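You operate a simulated robot arm through the tools that you are given. There is no shell and no other tool.

Carry out the task below with a simulated robot arm. There is one attempt and no reset: what you move stays moved.

TASK
Swap the used 50 ml barrel in the pump for a fresh 10 ml one and start it again.
Fine: the pump stands on the small bench; fresh means the plunger is drawn out; the used one goes in the barrel tray.

Only the result counts: the job must be done as asked and must still hold three seconds after the hand-in. Knocking over, shifting, dropping, spilling or breaking anything else fails it.

THE ROBOT
A 7-joint arm with a two-finger parallel gripper, fixed in place. Base frame: the origin is at the foot of the arm, x ahead of it, y to its left, z up; the work surface is at about z = 880. Units: mm, rad, N and s.
Its first joint turns from -2.897 to 2.897 rad. Payload 1.57 kg.
The tool frame sits at the grasp point between the pads (the TCP): z along the fingers, y along the line on which they close. The tips reach 30 mm beyond it. Largest opening 80 mm; finger width 17, thickness 12; the body of the gripper, 40 by 82 mm, starts 80 mm behind the TCP.
Orientation is told as [roll, pitch, yaw] about the base's x, y, z axes, in that order, counted from this pose: with the fingers straight down and closing along the base's y, the tool's x points along the base's -x, its y along +y and its z along -z.

THE INTERFACE
- The arm moves only by the tool drive_tool. Its argument "steps" is one flat list of numbers, 7 for each row, row after row: the shift along the tool's x, y, z in mm, then the turn, a rotation vector about the tool's x, y, z in degrees, then the gripper command, from -1 (fully open) to 1 (shut), values between in proportion. In form: [dx, dy, dz, rx, ry, rz, claw, dx, dy, dz, rx, ry, rz, claw, ...]. A call has 1 to 20 rows; each row shifts and turns the commanded pose from where the row before left it, along the tool's axes as they then stand. Rows are played at 5 a second. More than 50 mm and 0.15 rad between two rows, or a gripper value outside its range, and nothing of the call is played. A pose out of reach is approached as far as the arm can. The call stops where the force on the tool passes 90 N (or 10 N more than at its start, if that is more) or the arm is blocked; 0.2 s more then pass. Each finger travels about 153 mm/s and halts on what it meets, pressing with about 34 N; the grip force reading is that of the motor and also rises with nothing between the fingers. The clock runs only during rows and for 0.2 s after the last one: add rows that do not move to give the fingers time. It gives the time, the measured TCP pose, the force on the tool (base axes), the opening and the grip force at its end, in the units of the frame above (readings bear some noise), with the torque about the TCP (base axes, N m) and any sound that the robot's microphone picked up.
- Cameras (640 x 400 px; columns grow to the right, rows downward): "scene" is fixed at [50, -648.8, 1459.8]; the picture's right is [-0.02, -1.00, 0.00], its down [-0.87, 0.02, -0.49] and it looks along [0.49, -0.01, -0.87] (base axes); focal length 282 px, centre (320, 200). "wrist" rides on the gripper at [72, -7, -122] in the tool frame; the picture's right is [0.09, 1.00, 0.00], its down [-0.84, 0.08, -0.54] and it looks along [-0.54, 0.05, 0.84] (tool axes); focal length 238 px, centre (320, 200). There is no depth. A picture from a camera that has moved, and an enlarged one, comes with that camera's place and axes in the base frame and with its lens.
- camera(camera): a new picture of that camera. It takes no simulated time.
- close_up(camera, box): a new picture of the part [left, top, right, bottom] of that camera's present view, enlarged. It takes no simulated time.
- finish_job(): hands the job in; it is judged then, once.

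Nothing tells you positions but the pictures and the camera data. Unless the task says otherwise, let go and move clear before handing in.

The tools are called after "Request:" by a JSON object that holds its "fn" and its "kwargs". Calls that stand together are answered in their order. drive_tool: Moves the arm, as the interface text tells. Its arguments: {"type":"object","properties":{"steps":{"type":"array"}},"required":["steps"]} The other tools are called the same way: camera (camera) takes a picture; close_up (camera, box) takes an enlarged picture of a part of a camera's view; finish_job () hands the job in.

At the start:

```text
time_s: 0.0
tcp_pos: [266.1, -528.5, 1185.8]
tcp_rot: [0.001, 0.001, -0.001]
ft_force: [0.3, 0.8, -0.1]
ft_torque: [-0.03, -0.03, -0.02]
opening: 79.9
grip_force: 0.0
```

scene: 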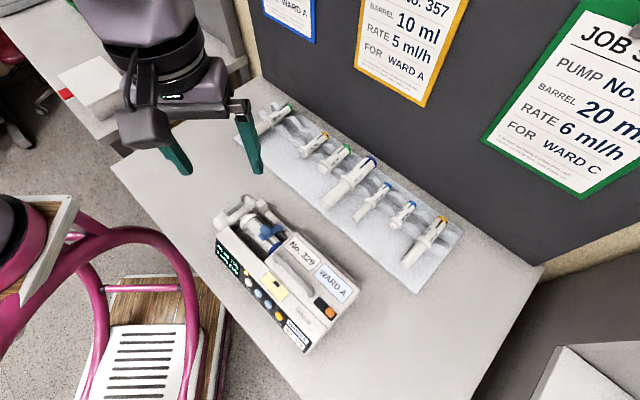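
wrist: 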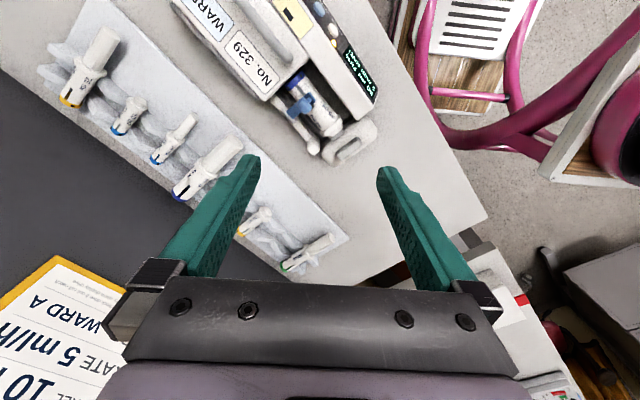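

I see a syringe pump (No. 329, Ward A) on a bench, a rack of syringes behind it, and job sheets on the wall. I'll look closer at everything before moving.

Request:
{"fn": "close_up", "kwargs": {"camera": "scene", "box": [200, 180, 380, 360]}}

Request:
{"fn": "close_up", "kwargs": {"camera": "scene", "box": [230, 90, 350, 180]}}

Request:
{"fn": "close_up", "kwargs": {"camera": "scene", "box": [330, 160, 480, 280]}}

Request:
{"fn": "close_up", "kwargs": {"camera": "scene", "box": [240, 0, 640, 200]}}

Request:
{"fn": "close_up", "kwargs": {"camera": "wrist", "box": [160, 0, 400, 170]}}

Request:
{"fn": "close_up", "kwargs": {"camera": "wrist", "box": [40, 10, 360, 280]}}

Request:
{"fn": "close_up", "kwargs": {"camera": "scene", "box": [0, 0, 260, 400]}}

```text
2.22 times, centred on (290, 270) of scene
camera zoom: at [50.0, -648.8, 1459.8], right [-0.02, -1.0, 0.0], down [-0.87, 0.02, -0.49], along [0.49, -0.01, -0.87], focal length 628 px, centre (387, 44)
```

zoom: 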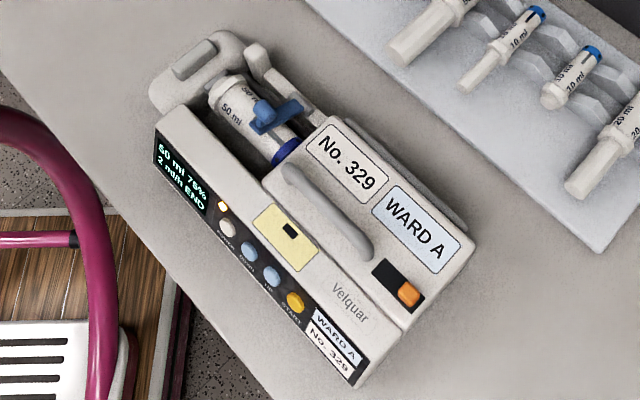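

```text
4.44 times, centred on (290, 135) of scene
camera zoom: at [50.0, -648.8, 1459.8], right [-0.02, -1.0, 0.0], down [-0.87, 0.02, -0.49], along [0.49, -0.01, -0.87], focal length 1255 px, centre (453, 489)
```

zoom: 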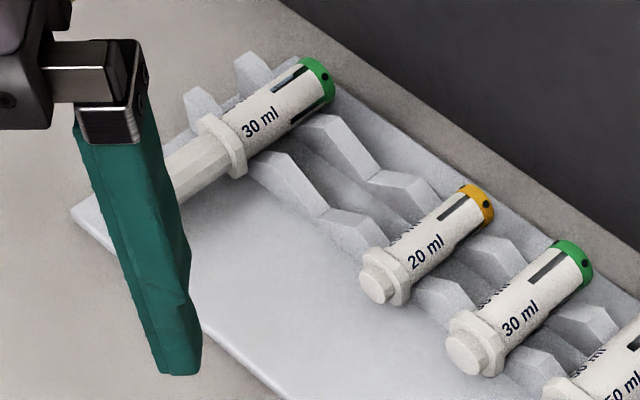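

```text
3.33 times, centred on (405, 220) of scene
camera zoom: at [50.0, -648.8, 1459.8], right [-0.02, -1.0, 0.0], down [-0.87, 0.02, -0.49], along [0.49, -0.01, -0.87], focal length 941 px, centre (37, 133)
```

zoom: 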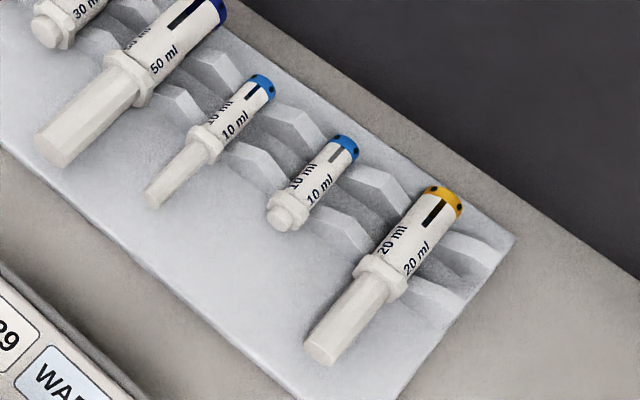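

```text
1.60 times, centred on (440, 100) of scene
camera zoom: at [50.0, -648.8, 1459.8], right [-0.02, -1.0, 0.0], down [-0.87, 0.02, -0.49], along [0.49, -0.01, -0.87], focal length 452 px, centre (128, 360)
```

zoom: 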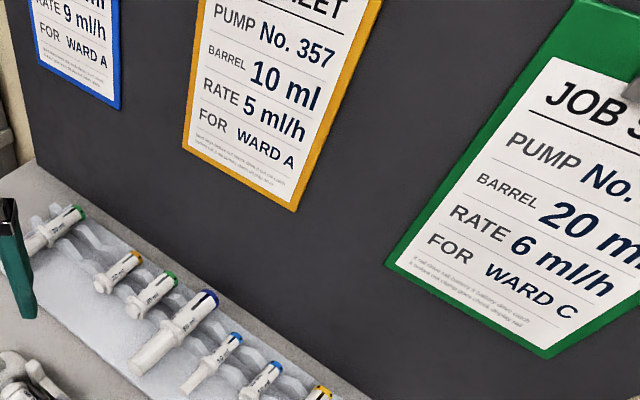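

```text
2.35 times, centred on (280, 85) of wrist
camera zoom: at [194.4, -535.5, 1307.8], right [-0.09, 1.0, 0.0], down [0.84, 0.08, 0.54], along [0.54, 0.05, -0.84], focal length 561 px, centre (414, 471)
```

zoom: 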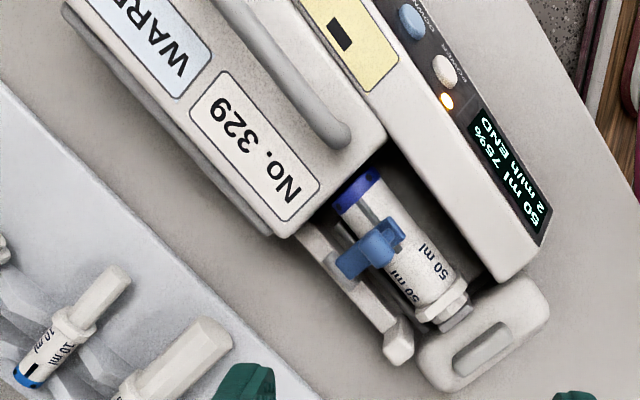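

```text
1.48 times, centred on (200, 145) of wrist
camera zoom: at [194.4, -535.5, 1307.8], right [-0.09, 1.0, 0.0], down [0.84, 0.08, 0.54], along [0.54, 0.05, -0.84], focal length 353 px, centre (498, 282)
```

zoom: 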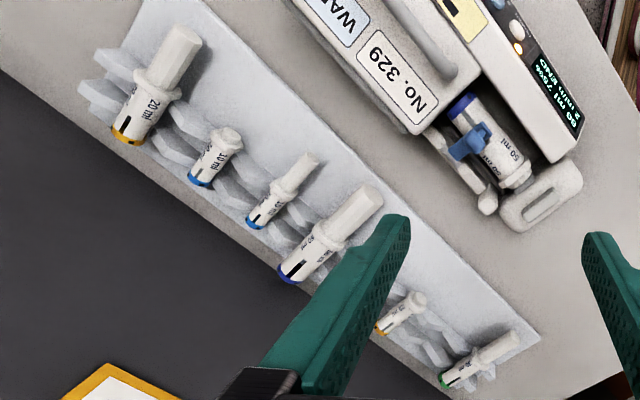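

```text
1.00 times, centred on (130, 200) of scene (not enlarged: the box is as wide or as high as the picture)
camera zoom: at [50.0, -648.8, 1459.8], right [-0.02, -1.0, 0.0], down [-0.87, 0.02, -0.49], along [0.49, -0.01, -0.87], focal length 282 px, centre (510, 200)
```

zoom: 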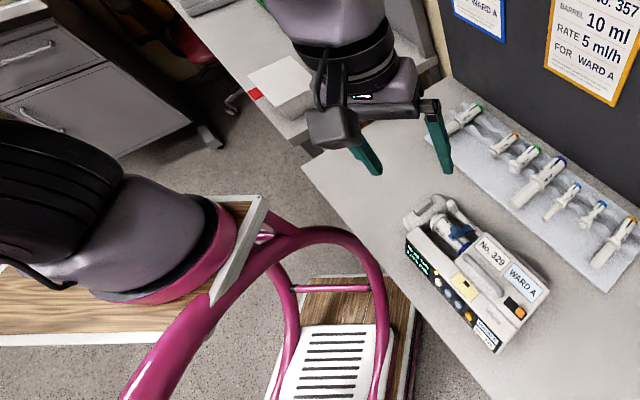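

The pump display reads "50 ml 78% / 2 ml/h END", with the barrel tray behind it. I'll move the wrist camera over the pump for a closer look, staying well above it.

Request:
{"fn": "drive_tool", "kwargs": {"steps": [31, -14, 19, 0, 0, 0, -1, 31, -14, 19, 0, 0, 0, -1, 31, -14, 19, 0, 0, 0, -1, 31, -14, 19, 0, 0, 0, -1, 31, -14, 19, 0, 0, 0, -1, 0, 0, 0, 0, 0, 0, -1, 0, 0, 0, 0, 0, 0, -1]}}

Request:
{"fn": "camera", "kwargs": {"camera": "wrist"}}

Request:
{"fn": "camera", "kwargs": {"camera": "scene"}}

```text
time_s: 1.6
tcp_pos: [110.9, -599.0, 1089.9]
tcp_rot: [-0.001, -0.001, 0.0]
ft_force: [-0.5, -0.5, -0.6]
ft_torque: [-0.01, 0.01, 0.02]
opening: 80.3
grip_force: 0.1
```

```text
taken
camera wrist: at [39.0, -605.9, 1212.4], right [-0.09, 1.0, 0.0], down [0.84, 0.08, 0.54], along [0.54, 0.05, -0.84], focal length 238 px, centre (320, 200)
```

wrist: 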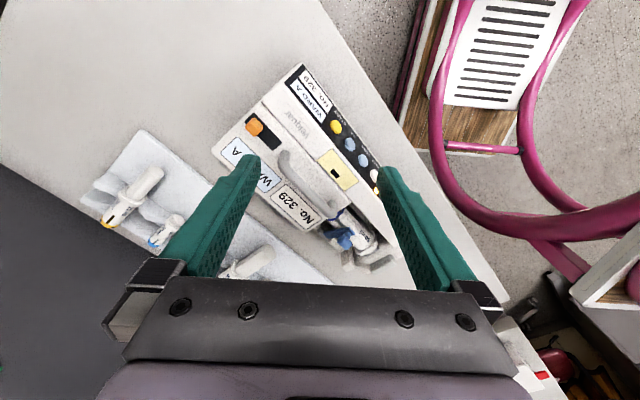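

```text
taken
```

scene: 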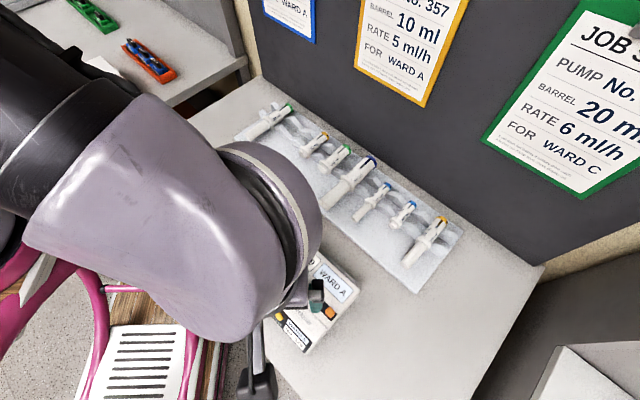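

The pump is right under the camera; I'll enlarge its label area and front panel.

Request:
{"fn": "close_up", "kwargs": {"camera": "wrist", "box": [220, 60, 400, 270]}}

Request:
{"fn": "close_up", "kwargs": {"camera": "wrist", "box": [260, 60, 390, 150]}}

Request:
{"fn": "close_up", "kwargs": {"camera": "wrist", "box": [290, 120, 400, 200]}}

Request:
{"fn": "close_up", "kwargs": {"camera": "scene", "box": [0, 0, 300, 130]}}

Request:
{"fn": "close_up", "kwargs": {"camera": "scene", "box": [340, 0, 480, 110]}}

Request:
{"fn": "close_up", "kwargs": {"camera": "scene", "box": [480, 0, 640, 200]}}

Request:
{"fn": "close_up", "kwargs": {"camera": "scene", "box": [230, 90, 350, 180]}}

```text
1.90 times, centred on (310, 165) of wrist
camera zoom: at [39.0, -605.9, 1212.4], right [-0.09, 1.0, 0.0], down [0.84, 0.08, 0.54], along [0.54, 0.05, -0.84], focal length 454 px, centre (339, 267)
```

zoom: 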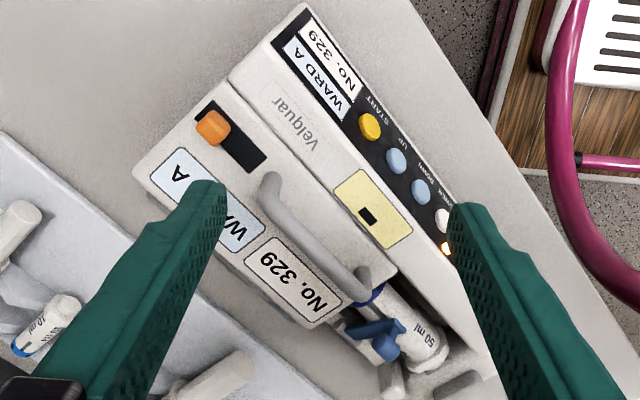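

```text
4.44 times, centred on (325, 105) of wrist
camera zoom: at [39.0, -605.9, 1212.4], right [-0.09, 1.0, 0.0], down [0.84, 0.08, 0.54], along [0.54, 0.05, -0.84], focal length 1059 px, centre (298, 622)
```

zoom: 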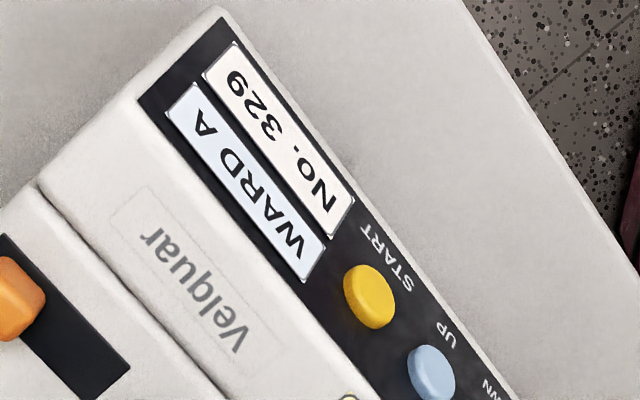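

```text
5.00 times, centred on (345, 160) of wrist
camera zoom: at [39.0, -605.9, 1212.4], right [-0.09, 1.0, 0.0], down [0.84, 0.08, 0.54], along [0.54, 0.05, -0.84], focal length 1192 px, centre (195, 400)
```

zoom: 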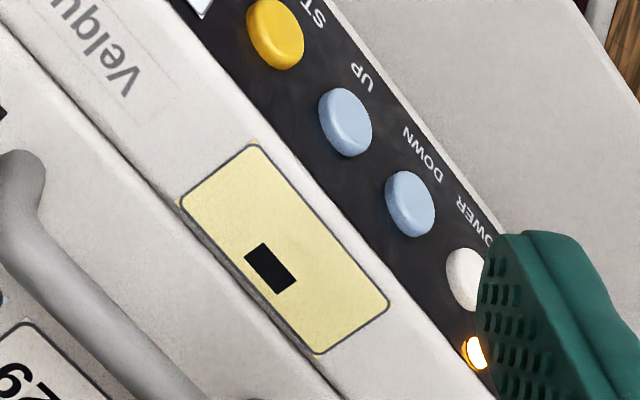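

```text
2.13 times, centred on (150, 65) of scene
camera zoom: at [50.0, -648.8, 1459.8], right [-0.02, -1.0, 0.0], down [-0.87, 0.02, -0.49], along [0.49, -0.01, -0.87], focal length 602 px, centre (683, 488)
```

zoom: 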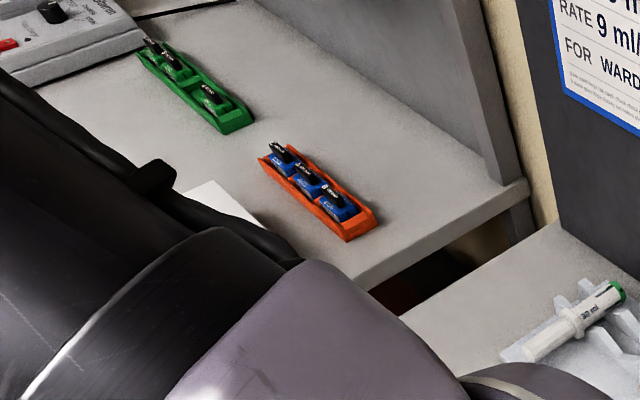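

```text
3.64 times, centred on (410, 55) of scene
camera zoom: at [50.0, -648.8, 1459.8], right [-0.02, -1.0, 0.0], down [-0.87, 0.02, -0.49], along [0.49, -0.01, -0.87], focal length 1027 px, centre (-7, 727)
```

zoom: 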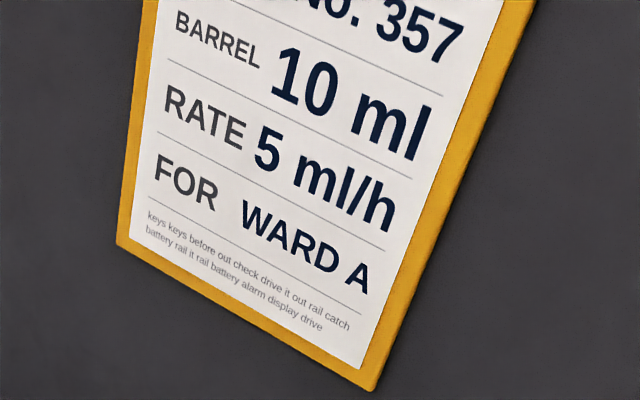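

```text
2.00 times, centred on (560, 100) of scene
camera zoom: at [50.0, -648.8, 1459.8], right [-0.02, -1.0, 0.0], down [-0.87, 0.02, -0.49], along [0.49, -0.01, -0.87], focal length 565 px, centre (-160, 400)
```

zoom: 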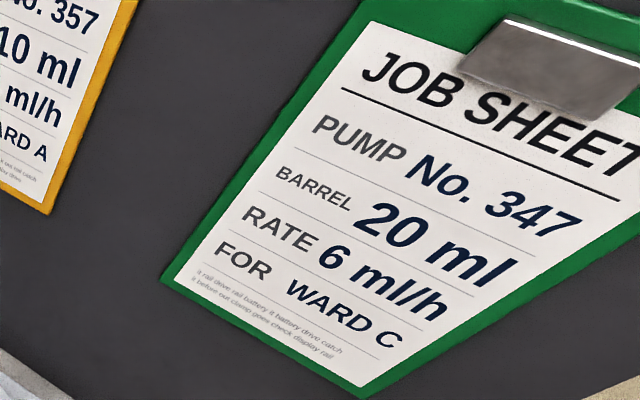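

```text
4.44 times, centred on (290, 135) of scene
camera zoom: at [50.0, -648.8, 1459.8], right [-0.02, -1.0, 0.0], down [-0.87, 0.02, -0.49], along [0.49, -0.01, -0.87], focal length 1255 px, centre (453, 489)
```

zoom: 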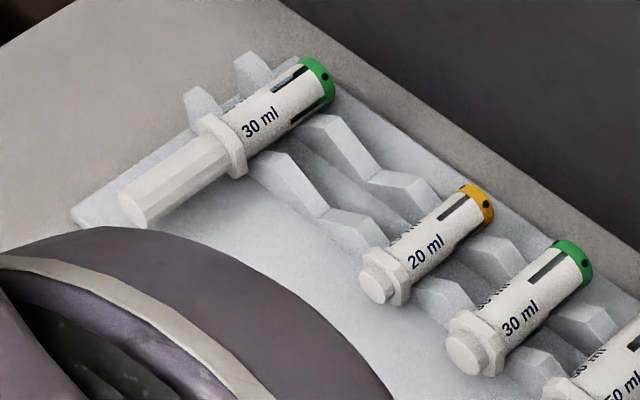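

The panel keys are START (yellow), UP, DOWN and POWER (white), and the alarm lamp is on. There is one empty tray slot between the first 30 ml and the 20 ml. I'll check the blue job sheet before starting, so I'm retreating upward and tilting the camera toward the wall.

Request:
{"fn": "drive_tool", "kwargs": {"steps": [-31.3, 24.1, -15.7, 0, 0, 0, -1, -31.3, 24.1, -15.7, 0, 0, 0, -1, -31.3, 24.1, -15.7, 0, 0, 0, -1, -31.3, 24.1, -15.7, 0, 0, 0, -1, -31.3, 24.1, -15.7, 0, 0, 0, -1, -31.3, 24.1, -15.7, 0, 0, 0, -1, -31.3, 24.1, -15.7, 0, 0, 0, -1, 0, 0, 0, 0, 0, 7.2, -1, 0, 0, 0, 0, 0, 7.2, -1, 0, 0, 0, 0, 0, 7.2, -1, 0, 0, 0, 0, 0, 7.2, -1, 0, 0, 0, 0, 0, 7.2, -1, 0, 0, 0, 0, 0, 7.2, -1, 0, 0, 0, 0, -8, 0, -1, 0, 0, 0, 0, -8, 0, -1, 0, 0, 0, 0, -8, 0, -1, 0, 0, 0, 0, -8, 0, -1, 0, 0, 0, 0, -8, 0, -1, 0, 0, 0, 0, 0, 0, -1]}}

Request:
{"fn": "camera", "kwargs": {"camera": "wrist"}}

Request:
{"fn": "camera", "kwargs": {"camera": "scene"}}

```text
time_s: 5.6
tcp_pos: [330.1, -443.0, 1211.5]
tcp_rot: [0.002, -0.696, -0.752]
ft_force: [-0.1, 1.1, -0.9]
ft_torque: [-0.02, -0.01, -0.04]
opening: 80.0
grip_force: 0.0
out of reach, approached as far as the arm can: row 18
```

```text
taken
camera wrist: at [228.9, -357.2, 1258.3], right [0.63, 0.78, -0.06], down [0.27, -0.15, 0.95], along [0.73, -0.61, -0.3], focal length 238 px, centre (320, 200)
```

wrist: 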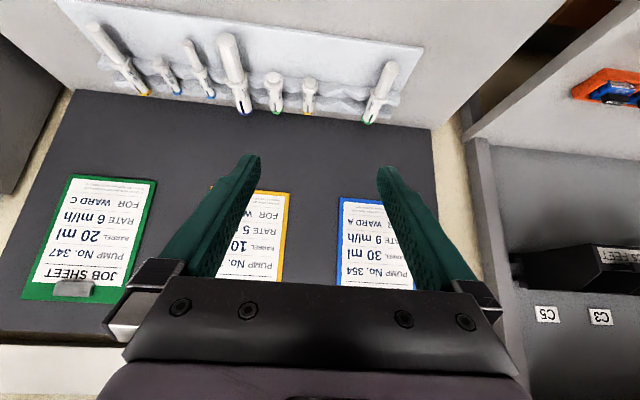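

```text
taken
```

scene: 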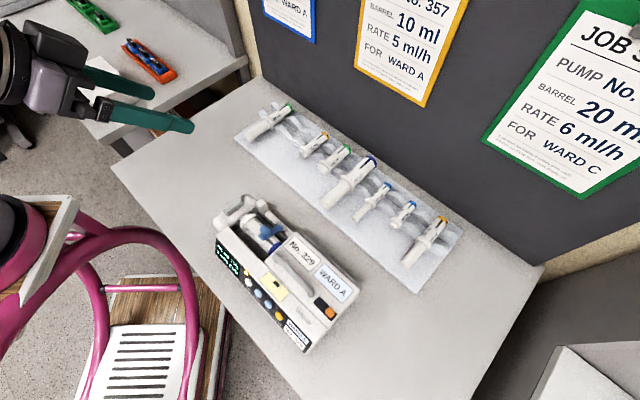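

The three sheets are for pumps 347, 357 and 354. None is for 329, so the rate stays as it is. Next I level the tool and take a closer look at the pump's cradle, clamp and drive from the robot's side.

Request:
{"fn": "drive_tool", "kwargs": {"steps": [0, 0, 0, 0, 8, 0, -1, 0, 0, 0, 0, 8, 0, -1, 0, 0, 0, 0, 8, 0, -1, 0, 0, 0, 0, 8, 0, -1, 0, 0, 0, 0, 8, 0, -1, 0, 0, 0, 0, 0, 7, -1, 0, 0, 0, 0, 0, 0, -1]}}

```text
time_s: 7.2
tcp_pos: [329.4, -444.0, 1211.4]
tcp_rot: [0.001, 0.0, -0.877]
ft_force: [-0.8, -0.3, -0.4]
ft_torque: [0.0, 0.04, -0.01]
opening: 80.1
grip_force: 0.0
```

The tool is level again at yaw -50°. I'll descend to a viewing height above the robot-side edge of the pump.

Request:
{"fn": "drive_tool", "kwargs": {"steps": [9.3, -21.6, 35.3, 0, 0, 0, -1, 9.3, -21.6, 35.3, 0, 0, 0, -1, 9.3, -21.6, 35.3, 0, 0, 0, -1, 9.3, -21.6, 35.3, 0, 0, 0, -1, 0, 0, 0, 0, 0, 0, -1]}}

Request:
{"fn": "camera", "kwargs": {"camera": "wrist"}}

Request:
{"fn": "close_up", "kwargs": {"camera": "wrist", "box": [240, 20, 400, 120]}}

Request:
{"fn": "camera", "kwargs": {"camera": "scene"}}

```text
time_s: 8.4
tcp_pos: [239.8, -471.2, 1070.7]
tcp_rot: [0.0, 0.0, -0.875]
ft_force: [-0.2, 0.7, -0.2]
ft_torque: [-0.04, 0.0, 0.03]
opening: 79.8
grip_force: 0.0
```

```text
taken
camera wrist: at [189.6, -419.8, 1192.9], right [0.71, 0.71, 0.0], down [0.6, -0.59, 0.54], along [0.38, -0.38, -0.84], focal length 238 px, centre (320, 200)
```

wrist: 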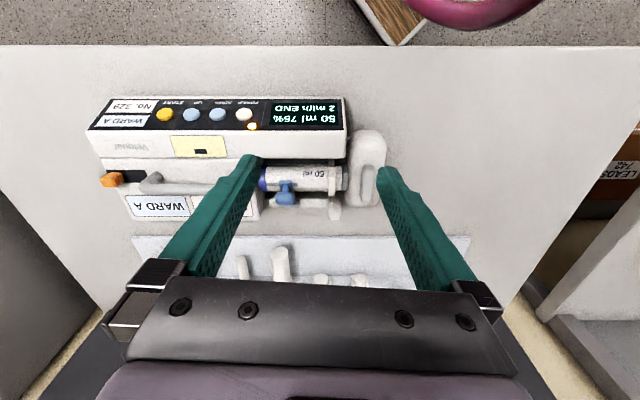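

```text
4.00 times, centred on (320, 70) of wrist
camera zoom: at [189.6, -419.8, 1192.9], right [0.71, 0.71, 0.0], down [0.6, -0.59, 0.54], along [0.38, -0.38, -0.84], focal length 953 px, centre (320, 720)
```

zoom: 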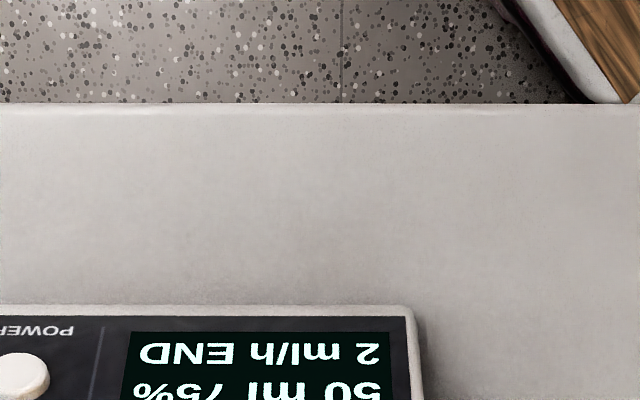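

```text
taken
```

scene: 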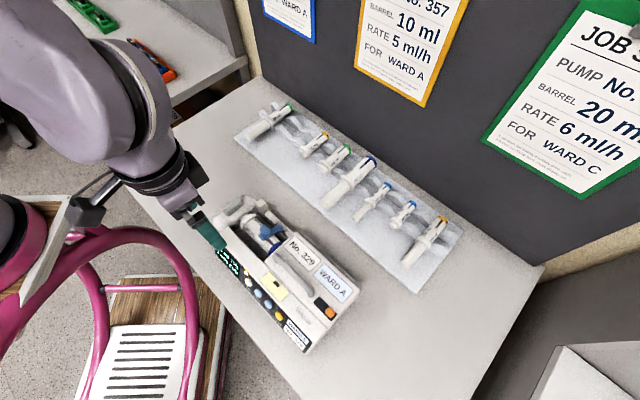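

Request:
{"fn": "close_up", "kwargs": {"camera": "wrist", "box": [240, 120, 400, 220]}}

Request:
{"fn": "close_up", "kwargs": {"camera": "wrist", "box": [80, 85, 260, 225]}}

```text
4.00 times, centred on (320, 170) of wrist
camera zoom: at [189.6, -419.8, 1192.9], right [0.71, 0.71, 0.0], down [0.6, -0.59, 0.54], along [0.38, -0.38, -0.84], focal length 953 px, centre (320, 320)
```

zoom: 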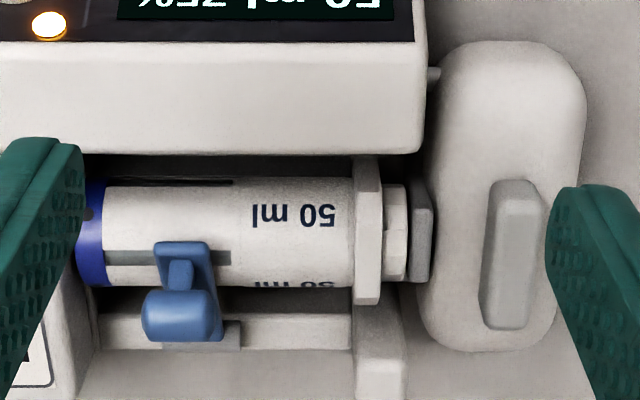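

```text
2.86 times, centred on (170, 155) of wrist
camera zoom: at [189.6, -419.8, 1192.9], right [0.71, 0.71, 0.0], down [0.6, -0.59, 0.54], along [0.38, -0.38, -0.84], focal length 681 px, centre (749, 329)
```

zoom: 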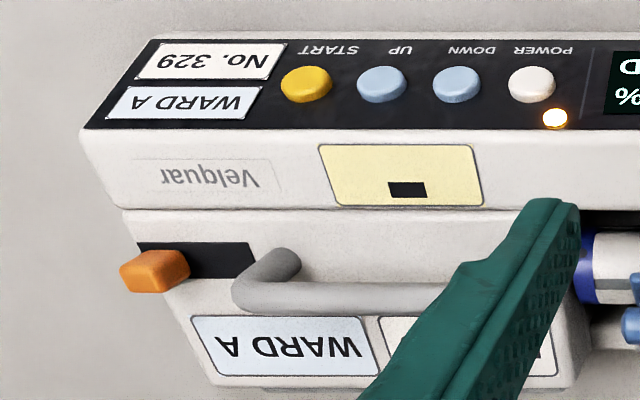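

Pump axis runs at about 45° in the base frame. The drive block with its grey catch is at the right, and a blue clamp sits on the barrel. I'll look from the drive end to understand how the clamp and drive move.

Request:
{"fn": "drive_tool", "kwargs": {"steps": [-23.2, 13.8, 6, 0, 0, 0, -1, -23.2, 13.8, 6, 0, 0, 0, -1, 0, 0, 0, 0, 0, 7.7, -1, 0, 0, 0, 0, 0, 7.7, -1, 0, 0, 0, 0, 0, 7.7, -1, 0, 0, 0, 0, 0, 7.7, -1, 0, 0, 0, 0, 0, 7.7, -1, 0, 0, 0, 0, 0, 7.7, -1, 0, 0, 0, 0, 0, 7.7, -1, 0, 0, 0, 0, 0, 7.7, -1, 0, 0, 0, 0, 0, 7.7, -1, 0, 0, 0, 0, 0, 7.7, -1, 0, 0, 0, 0, 0, 7.7, -1, 0, 0, 0, 0, 0, 0, -1]}}

Request:
{"fn": "camera", "kwargs": {"camera": "wrist"}}

Request:
{"fn": "close_up", "kwargs": {"camera": "wrist", "box": [240, 60, 400, 160]}}

Request:
{"fn": "camera", "kwargs": {"camera": "scene"}}

```text
time_s: 11.4
tcp_pos: [290.1, -488.4, 1059.2]
tcp_rot: [-0.002, -0.001, -2.358]
ft_force: [0.7, 0.2, 0.2]
ft_torque: [-0.03, 0.01, -0.02]
opening: 80.1
grip_force: 0.1
```

```text
taken
camera wrist: at [337.4, -432.8, 1179.7], right [0.77, -0.64, 0.0], down [-0.54, -0.65, 0.54], along [-0.35, -0.42, -0.84], focal length 238 px, centre (320, 200)
```

wrist: 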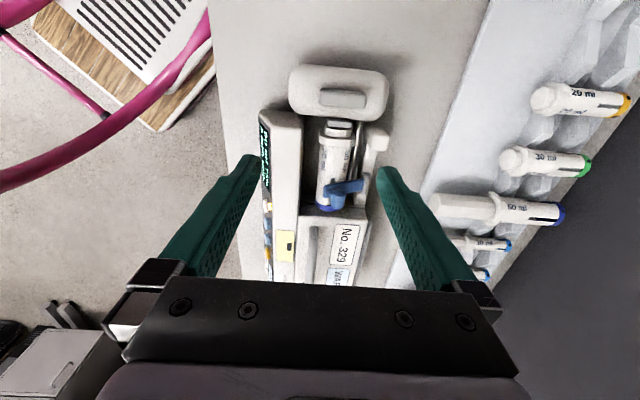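

```text
4.00 times, centred on (320, 110) of wrist
camera zoom: at [337.4, -432.8, 1179.7], right [0.77, -0.64, 0.0], down [-0.54, -0.65, 0.54], along [-0.35, -0.42, -0.84], focal length 953 px, centre (320, 560)
```

zoom: 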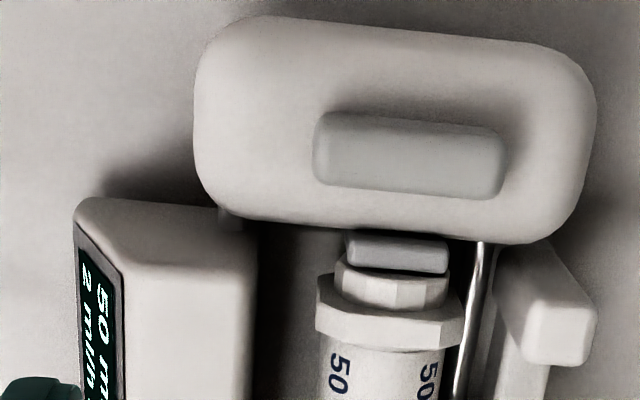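

```text
taken
```

scene: 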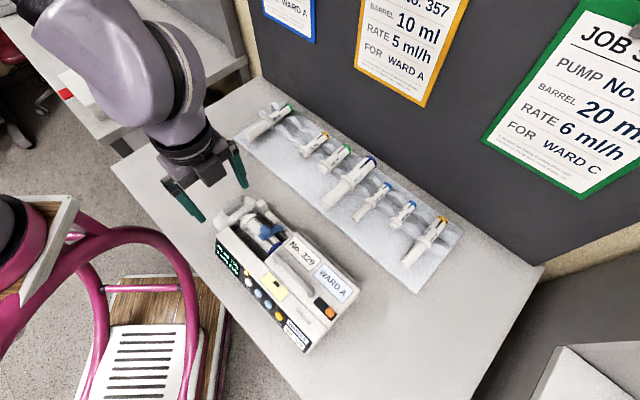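

Request:
{"fn": "close_up", "kwargs": {"camera": "wrist", "box": [290, 140, 390, 230]}}

Request:
{"fn": "close_up", "kwargs": {"camera": "scene", "box": [205, 185, 305, 275]}}

Request:
{"fn": "close_up", "kwargs": {"camera": "scene", "box": [260, 250, 370, 350]}}

```text
4.44 times, centred on (340, 185) of wrist
camera zoom: at [337.4, -432.8, 1179.7], right [0.77, -0.64, 0.0], down [-0.54, -0.65, 0.54], along [-0.35, -0.42, -0.84], focal length 1059 px, centre (231, 267)
```

zoom: 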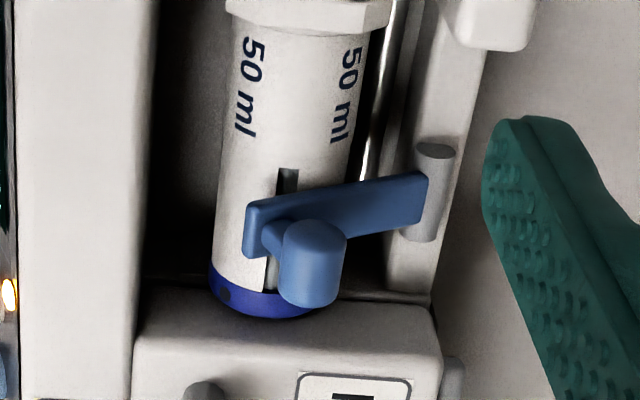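

```text
4.44 times, centred on (255, 230) of scene
camera zoom: at [50.0, -648.8, 1459.8], right [-0.02, -1.0, 0.0], down [-0.87, 0.02, -0.49], along [0.49, -0.01, -0.87], focal length 1255 px, centre (609, 67)
```

zoom: 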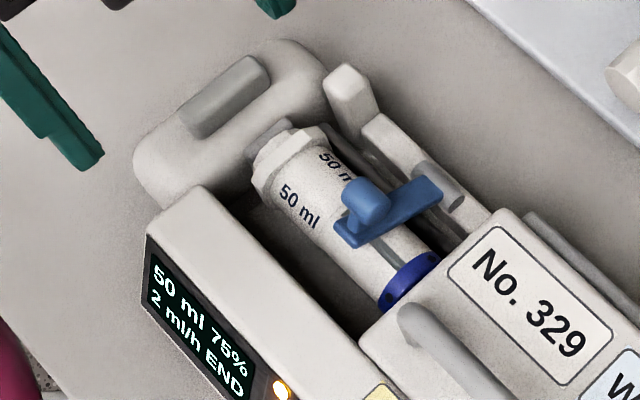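

```text
4.00 times, centred on (315, 300) of scene
camera zoom: at [50.0, -648.8, 1459.8], right [-0.02, -1.0, 0.0], down [-0.87, 0.02, -0.49], along [0.49, -0.01, -0.87], focal length 1129 px, centre (340, -200)
```

zoom: 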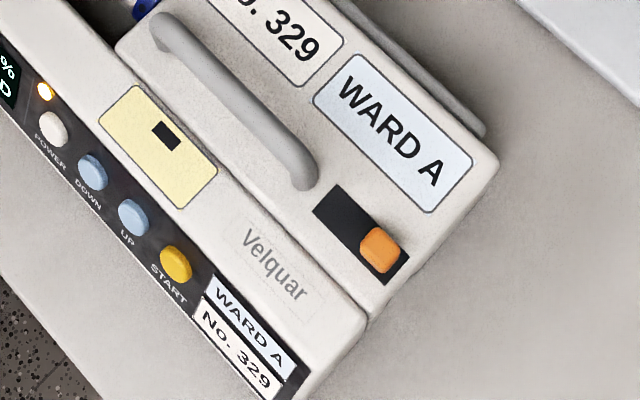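

The blue clamp hinges on a pin along the pump's axis at the back rail, with a knob on top, so it should flip up and back. The drive head carries a grey catch at about (327, -477, 945). I'll take a lower-angle look from the drive end.

Request:
{"fn": "drive_tool", "kwargs": {"steps": [36, -1.9, 0, 0, 0, 0, -1, 36, -1.9, 0, 0, 0, 0, -1, 36, -1.9, 0, 0, 0, 0, -1, 0, 0, 0, 0, -8, 0, -1, 0, 0, 0, 0, -8, 0, -1, 0, 0, 0, 0, -8, 0, -1, 0, 0, 0, 0, -8, 0, -1, 0, 0, 0, 0, -8, 0, -1, 0, 0, 0, 0, 0, 0, -1]}}

Request:
{"fn": "camera", "kwargs": {"camera": "wrist"}}

Request:
{"fn": "close_up", "kwargs": {"camera": "wrist", "box": [240, 60, 420, 170]}}

```text
time_s: 13.4
tcp_pos: [363.9, -407.1, 1057.4]
tcp_rot: [0.001, -0.701, -2.354]
ft_force: [-0.4, -0.4, -0.8]
ft_torque: [0.01, -0.01, 0.0]
opening: 80.0
grip_force: 0.1
```

```text
taken
camera wrist: at [453.5, -308.2, 1105.0], right [0.76, -0.65, -0.06], down [-0.15, -0.26, 0.95], along [-0.64, -0.71, -0.3], focal length 238 px, centre (320, 200)
```

wrist: 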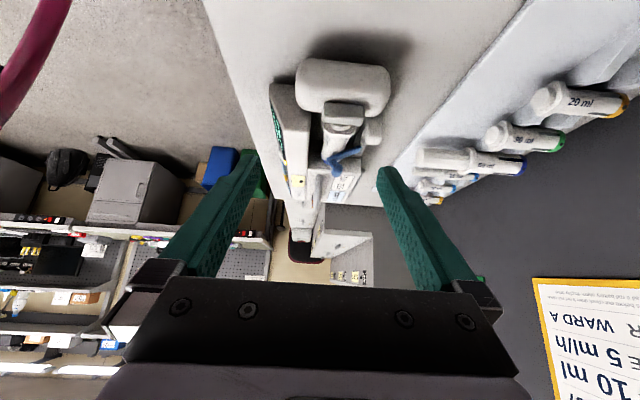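

```text
3.56 times, centred on (330, 115) of wrist
camera zoom: at [453.5, -308.2, 1105.0], right [0.76, -0.65, -0.06], down [-0.15, -0.26, 0.95], along [-0.64, -0.71, -0.3], focal length 848 px, centre (284, 502)
```

zoom: 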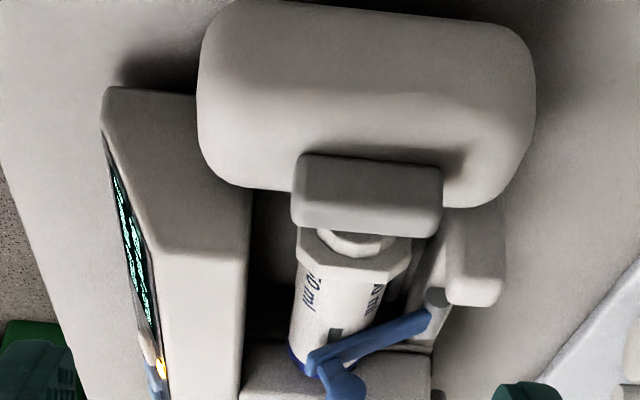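

Request:
{"fn": "close_up", "kwargs": {"camera": "wrist", "box": [290, 100, 400, 200]}}

Request:
{"fn": "close_up", "kwargs": {"camera": "wrist", "box": [410, 60, 640, 210]}}

```text
4.00 times, centred on (345, 150) of wrist
camera zoom: at [453.5, -308.2, 1105.0], right [0.76, -0.65, -0.06], down [-0.15, -0.26, 0.95], along [-0.64, -0.71, -0.3], focal length 953 px, centre (220, 400)
```

zoom: 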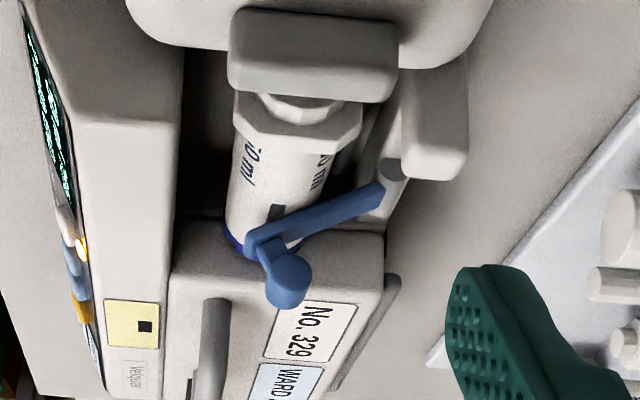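

```text
2.67 times, centred on (525, 135) of wrist
camera zoom: at [453.5, -308.2, 1105.0], right [0.76, -0.65, -0.06], down [-0.15, -0.26, 0.95], along [-0.64, -0.71, -0.3], focal length 636 px, centre (-227, 373)
```

zoom: 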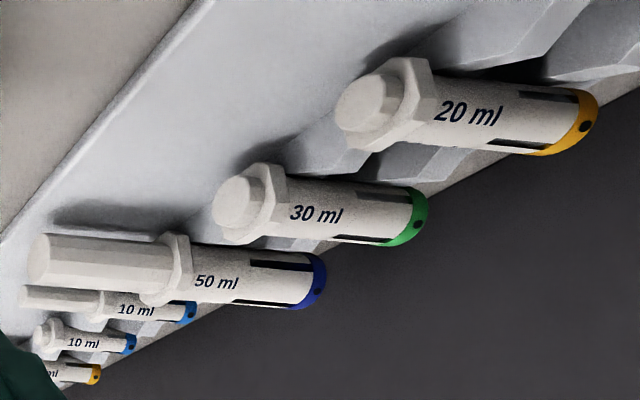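

The catch block stands on top of the drive head and the clamp handle is a short bar at about (265, -551, 965). I want a straight-down view of the cradle to measure the gaps around the barrel.

Request:
{"fn": "drive_tool", "kwargs": {"steps": [0, 0, 0, 0, 8, 0, -1, 0, 0, 0, 0, 8, 0, -1, 0, 0, 0, 0, 8, 0, -1, 0, 0, 0, 0, 8, 0, -1, 0, 0, 0, 0, 8, 0, -1, -38, 5.2, 4.5, 0, 0, 0, -1, -38, 5.2, 4.5, 0, 0, 0, -1, -38, 5.2, 4.5, 0, 0, 0, -1, -38, 5.2, 4.5, 0, 0, 0, -1, -38, 5.2, 4.5, 0, 0, 0, -1, -38, 5.2, 4.5, 0, 0, 0, -1, 0, 0, 0, 0, 8, 0, -1, 0, 0, 0, 0, 8, 0, -1, 0, 0, 0, 0, 8, 0, -1, 0, 0, 0, 0, 8.8, 0, -1, 0, 0, 0, 0, 0, 0, -1]}}

Request:
{"fn": "camera", "kwargs": {"camera": "wrist"}}

Request:
{"fn": "close_up", "kwargs": {"camera": "wrist", "box": [240, 50, 400, 150]}}

```text
refused: row 15 steps farther than a row can; nothing moved
```

```text
taken
camera wrist: at [453.5, -308.2, 1105.0], right [0.76, -0.65, -0.06], down [-0.15, -0.26, 0.95], along [-0.64, -0.71, -0.3], focal length 238 px, centre (320, 200)
```

wrist: 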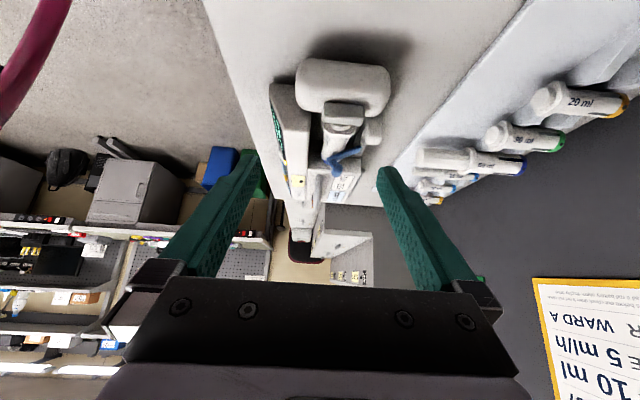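

```text
4.00 times, centred on (320, 100) of wrist
camera zoom: at [453.5, -308.2, 1105.0], right [0.76, -0.65, -0.06], down [-0.15, -0.26, 0.95], along [-0.64, -0.71, -0.3], focal length 953 px, centre (320, 600)
```

zoom: 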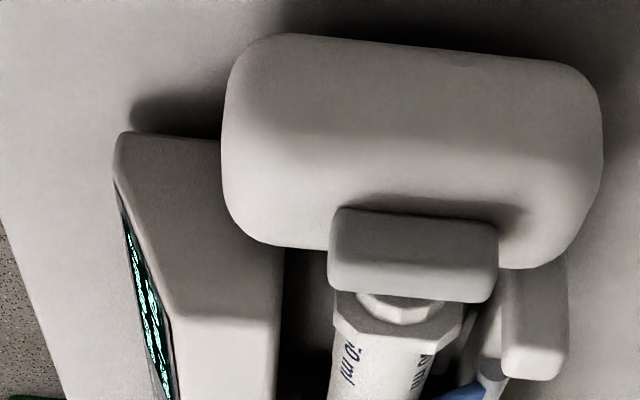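

The 8.8° row was over the limit, so nothing moved. I'll send the same move with smaller turns.

Request:
{"fn": "drive_tool", "kwargs": {"steps": [0, 0, 0, 0, 8, 0, -1, 0, 0, 0, 0, 8, 0, -1, 0, 0, 0, 0, 8, 0, -1, 0, 0, 0, 0, 8, 0, -1, 0, 0, 0, 0, 8, 0, -1, -38, 5.2, 4.5, 0, 0, 0, -1, -38, 5.2, 4.5, 0, 0, 0, -1, -38, 5.2, 4.5, 0, 0, 0, -1, -38, 5.2, 4.5, 0, 0, 0, -1, -38, 5.2, 4.5, 0, 0, 0, -1, -38, 5.2, 4.5, 0, 0, 0, -1, 0, 0, 0, 0, 8, 0, -1, 0, 0, 0, 0, 8, 0, -1, 0, 0, 0, 0, 8, 0, -1, 0, 0, 0, 0, 8, 0, -1, 0, 0, 0, 0, 0, 0, -1]}}

Request:
{"fn": "camera", "kwargs": {"camera": "wrist"}}

Request:
{"fn": "close_up", "kwargs": {"camera": "wrist", "box": [240, 50, 400, 150]}}

```text
time_s: 16.8
tcp_pos: [224.3, -592.0, 1031.2]
tcp_rot: [0.001, 0.561, -2.355]
ft_force: [-0.1, 0.2, -0.2]
ft_torque: [0.03, -0.03, 0.04]
opening: 80.1
grip_force: 0.2
```

```text
taken
camera wrist: at [217.8, -589.6, 1171.9], right [0.76, -0.65, 0.05], down [-0.65, -0.76, 0.01], along [0.03, -0.04, -1.0], focal length 238 px, centre (320, 200)
```

wrist: 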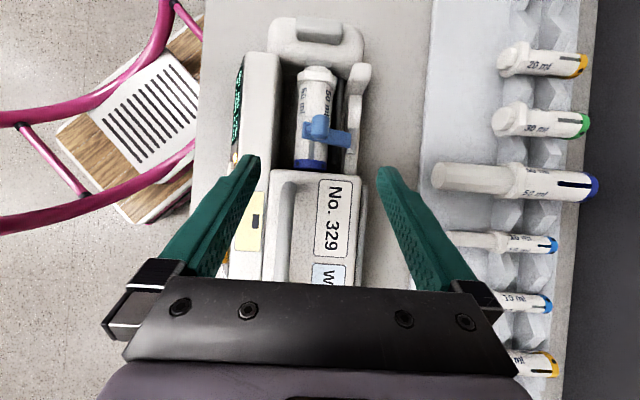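

```text
4.00 times, centred on (320, 100) of wrist
camera zoom: at [217.8, -589.6, 1171.9], right [0.76, -0.65, 0.05], down [-0.65, -0.76, 0.01], along [0.03, -0.04, -1.0], focal length 953 px, centre (320, 600)
```

zoom: 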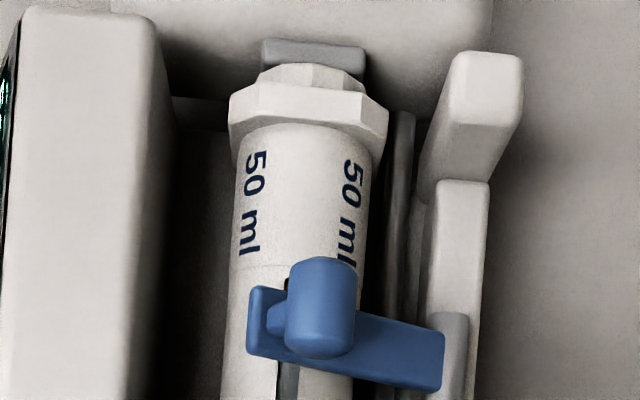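

From above, the barrel (about 36 mm across) has roughly 15 mm of gap on each side. The clamp handle bar lies along the pump axis at about (265, -551, 965), with its hinge behind it. I'll turn to yaw -45° and hover over the clamp handle.

Request:
{"fn": "drive_tool", "kwargs": {"steps": [0, 0, 0, 0, -8, 0, -1, 0, 0, 0, 0, -8, 0, -1, 0, 0, 0, 0, -8, 0, -1, 0, 0, 0, 0, -8, 0, -1, 0, 0, 0, 0, 0, -7.5, -1, 0, 0, 0, 0, 0, -7.5, -1, 0, 0, 0, 0, 0, -7.5, -1, 0, 0, 0, 0, 0, -7.5, -1, 0, 0, 0, 0, 0, -7.5, -1, 0, 0, 0, 0, 0, -7.5, -1, 0, 0, 0, 0, 0, -7.5, -1, 0, 0, 0, 0, 0, -7.5, -1, 0, 0, 0, 0, 0, -7.5, -1, 0, 0, 0, 0, 0, -7.5, -1, 0, 0, 0, 0, 0, -7.5, -1, 0, 0, 0, 0, 0, -7.5, -1, 0.4, 29, 0, 0, 0, 0, -1, 0.4, 29, 0, 0, 0, 0, -1, 0, 0, 0, 0, 0, 0, -1]}}

Request:
{"fn": "camera", "kwargs": {"camera": "wrist"}}

Request:
{"fn": "close_up", "kwargs": {"camera": "wrist", "box": [240, 120, 400, 220]}}

Request:
{"fn": "camera", "kwargs": {"camera": "scene"}}

```text
time_s: 20.8
tcp_pos: [265.7, -547.9, 1030.6]
tcp_rot: [0.001, 0.001, -0.785]
ft_force: [0.1, 0.1, 0.0]
ft_torque: [-0.04, 0.01, 0.02]
opening: 79.8
grip_force: 0.1
```

```text
taken
camera wrist: at [211.2, -502.6, 1152.8], right [0.64, 0.77, 0.0], down [0.65, -0.54, 0.54], along [0.42, -0.35, -0.84], focal length 238 px, centre (320, 200)
```

wrist: 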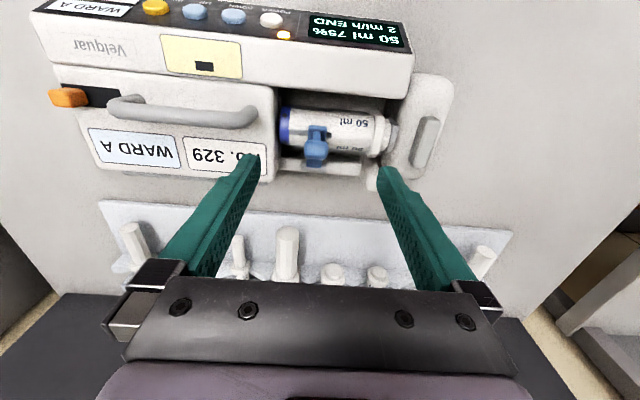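

```text
4.00 times, centred on (320, 170) of wrist
camera zoom: at [211.2, -502.6, 1152.8], right [0.64, 0.77, 0.0], down [0.65, -0.54, 0.54], along [0.42, -0.35, -0.84], focal length 953 px, centre (320, 320)
```

zoom: 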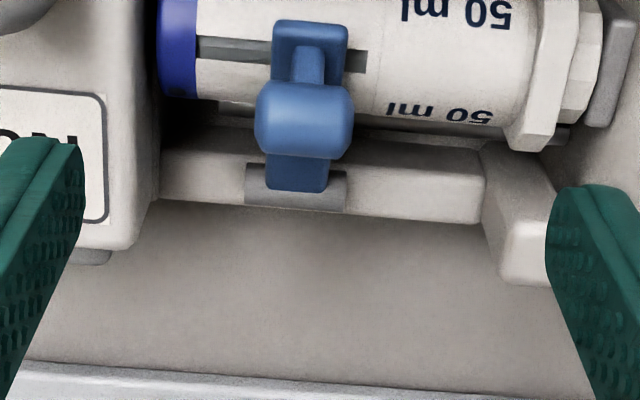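

```text
taken
```

scene: 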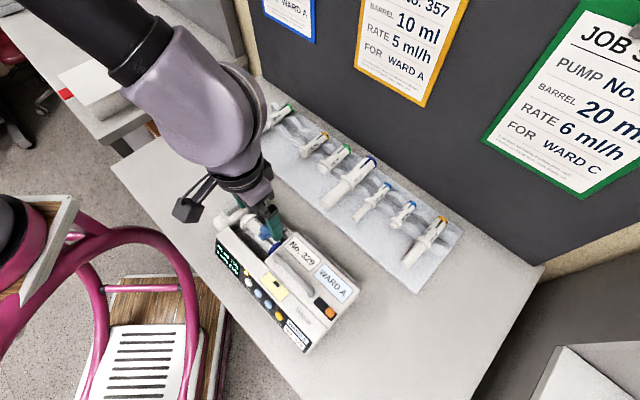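

The handle sits about 4 mm to one side of the tool. I'll narrow the fingers to about 30 mm (to miss the pump body), shift, and come down part-way to check alignment.

Request:
{"fn": "drive_tool", "kwargs": {"steps": [0, -3.9, 0, 0, 0, 0, 0.25, 0, 0, 0, 0, 0, 0, 0.25, 0, 0, 10, 0, 0, 0, 0.25, 0, 0, 10, 0, 0, 0, 0.25, 0, 0, 0, 0, 0, 0, 0.25]}}

Request:
{"fn": "close_up", "kwargs": {"camera": "wrist", "box": [240, 90, 400, 200]}}

Request:
{"fn": "close_up", "kwargs": {"camera": "scene", "box": [205, 165, 325, 255]}}

```text
time_s: 22.0
tcp_pos: [260.9, -552.8, 1010.3]
tcp_rot: [0.001, 0.0, -0.784]
ft_force: [0.2, 1.0, 0.7]
ft_torque: [0.02, -0.02, 0.01]
opening: 29.9
grip_force: 0.0
```

```text
3.64 times, centred on (320, 145) of wrist
camera zoom: at [206.9, -506.1, 1132.4], right [0.64, 0.77, 0.0], down [0.65, -0.54, 0.54], along [0.42, -0.35, -0.84], focal length 867 px, centre (320, 400)
```

zoom: 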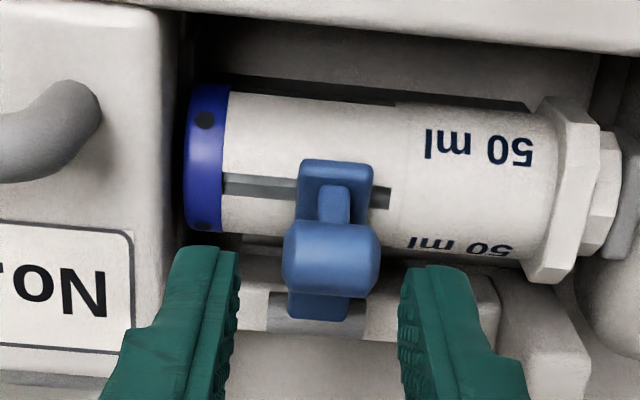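

```text
4.44 times, centred on (265, 210) of scene
camera zoom: at [50.0, -648.8, 1459.8], right [-0.02, -1.0, 0.0], down [-0.87, 0.02, -0.49], along [0.49, -0.01, -0.87], focal length 1255 px, centre (564, 156)
```

zoom: 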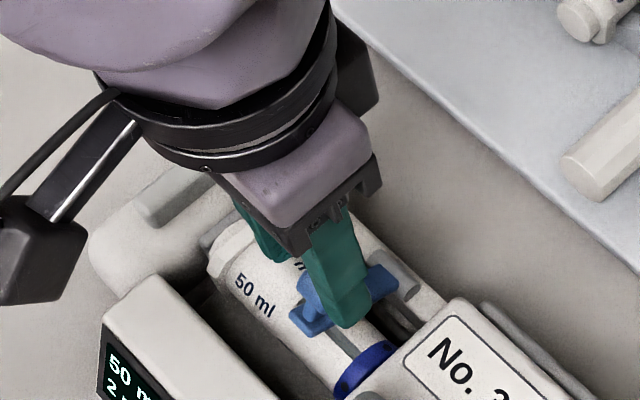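

The handle is nearly centred between the fingers. I'll shift 2 mm, lower until the tips flank the handle, and close.

Request:
{"fn": "drive_tool", "kwargs": {"steps": [0, 2.2, 8, 0, 0, 0, 0.25, 0, 0, 8, 0, 0, 0, 0.25, 0, 0, 8, 0, 0, 0, 0.25, 0, 0, 8, 0, 0, 0, 0.25, 0, 0, 0, 0, 0, 0, 0.25, 0, 0, 0, 0, 0, 0, 1, 0, 0, 0, 0, 0, 0, 1]}}

Request:
{"fn": "close_up", "kwargs": {"camera": "wrist", "box": [240, 110, 400, 220]}}

Request:
{"fn": "close_up", "kwargs": {"camera": "scene", "box": [205, 165, 325, 255]}}

```text
time_s: 23.6
tcp_pos: [262.9, -550.7, 978.0]
tcp_rot: [0.001, 0.0, -0.785]
ft_force: [2.4, 3.1, 0.1]
ft_torque: [0.15, 0.01, -0.01]
opening: 19.9
grip_force: 34.1
```

```text
3.64 times, centred on (320, 165) of wrist
camera zoom: at [208.5, -505.0, 1100.6], right [0.64, 0.77, 0.0], down [0.65, -0.54, 0.54], along [0.42, -0.34, -0.84], focal length 867 px, centre (320, 327)
```

zoom: 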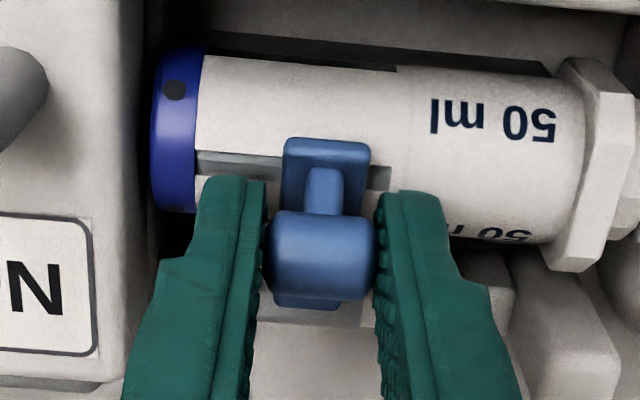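

```text
4.44 times, centred on (265, 210) of scene
camera zoom: at [50.0, -648.8, 1459.8], right [-0.02, -1.0, 0.0], down [-0.87, 0.02, -0.49], along [0.49, -0.01, -0.87], focal length 1255 px, centre (564, 156)
```

zoom: 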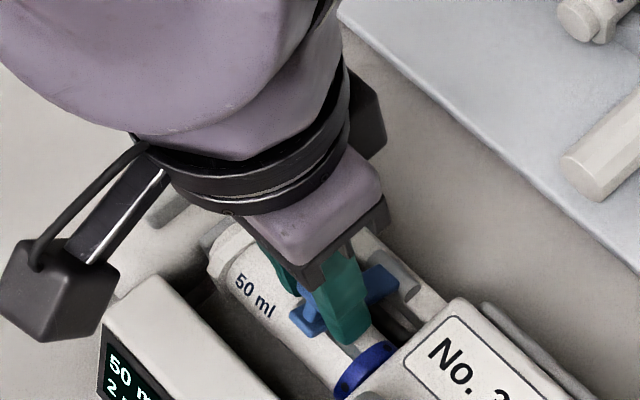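

The handle is gripped (19.9 mm). I'll swing it up and back around its hinge in small arcs, watching the force.

Request:
{"fn": "drive_tool", "kwargs": {"steps": [-5.6, 0, -5.3, 0, 0, 0, 1, -6.3, 0, -4.2, 0, 0, 0, 1, -7.0, 0, -3.1, 0, 0, 0, 1, 0, 0, 0, 0, 0, 0, 1]}}

Request:
{"fn": "close_up", "kwargs": {"camera": "wrist", "box": [240, 90, 400, 200]}}

```text
time_s: 24.6
tcp_pos: [276.7, -565.4, 990.7]
tcp_rot: [-0.001, 0.0, -0.783]
ft_force: [-1.8, -0.2, -5.4]
ft_torque: [0.13, 0.13, 0.0]
opening: 19.8
grip_force: 33.9
```

```text
3.64 times, centred on (320, 145) of wrist
camera zoom: at [221.9, -518.9, 1113.1], right [0.64, 0.77, 0.0], down [0.65, -0.54, 0.54], along [0.42, -0.35, -0.84], focal length 867 px, centre (320, 400)
```

zoom: 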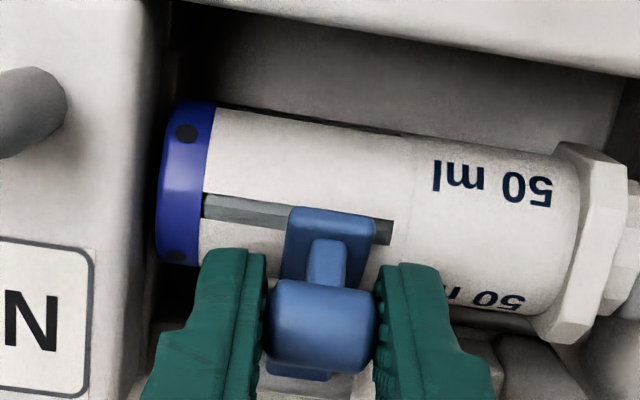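

The clamp is following with only a few newtons. Continuing the arc.

Request:
{"fn": "drive_tool", "kwargs": {"steps": [-7.5, 0, -1.8, 0, 0, 0, 1, -7.6, 0, -0.5, 0, 0, 0, 1, -7.6, 0, 0.9, 0, 0, 0, 1, 0, 0, 0, 0, 0, 0, 1]}}

Request:
{"fn": "close_up", "kwargs": {"camera": "wrist", "box": [240, 60, 400, 200]}}

Request:
{"fn": "close_up", "kwargs": {"camera": "scene", "box": [205, 165, 325, 255]}}

```text
time_s: 25.6
tcp_pos: [293.0, -581.3, 992.7]
tcp_rot: [-0.001, 0.001, -0.784]
ft_force: [-1.2, 0.8, -5.3]
ft_torque: [0.17, 0.12, -0.05]
opening: 19.8
grip_force: 34.0
```

```text
2.86 times, centred on (320, 130) of wrist
camera zoom: at [238.1, -535.3, 1114.9], right [0.64, 0.77, 0.0], down [0.65, -0.54, 0.54], along [0.42, -0.35, -0.84], focal length 681 px, centre (320, 400)
```

zoom: 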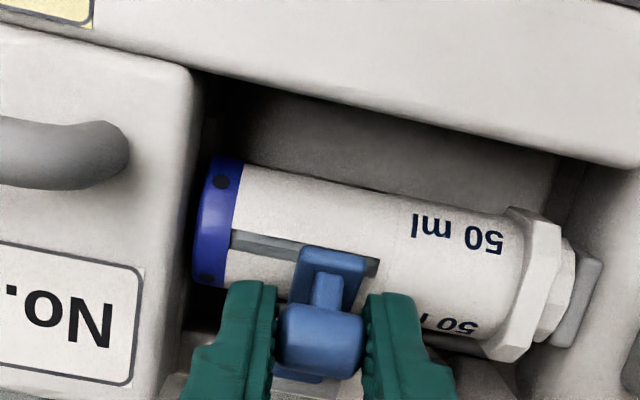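

```text
4.44 times, centred on (265, 210) of scene
camera zoom: at [50.0, -648.8, 1459.8], right [-0.02, -1.0, 0.0], down [-0.87, 0.02, -0.49], along [0.49, -0.01, -0.87], focal length 1255 px, centre (564, 156)
```

zoom: 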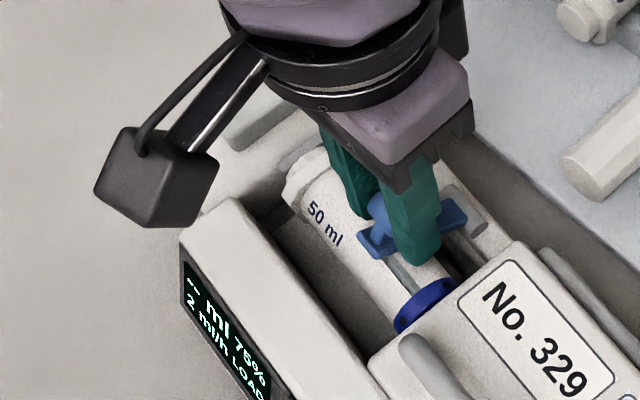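

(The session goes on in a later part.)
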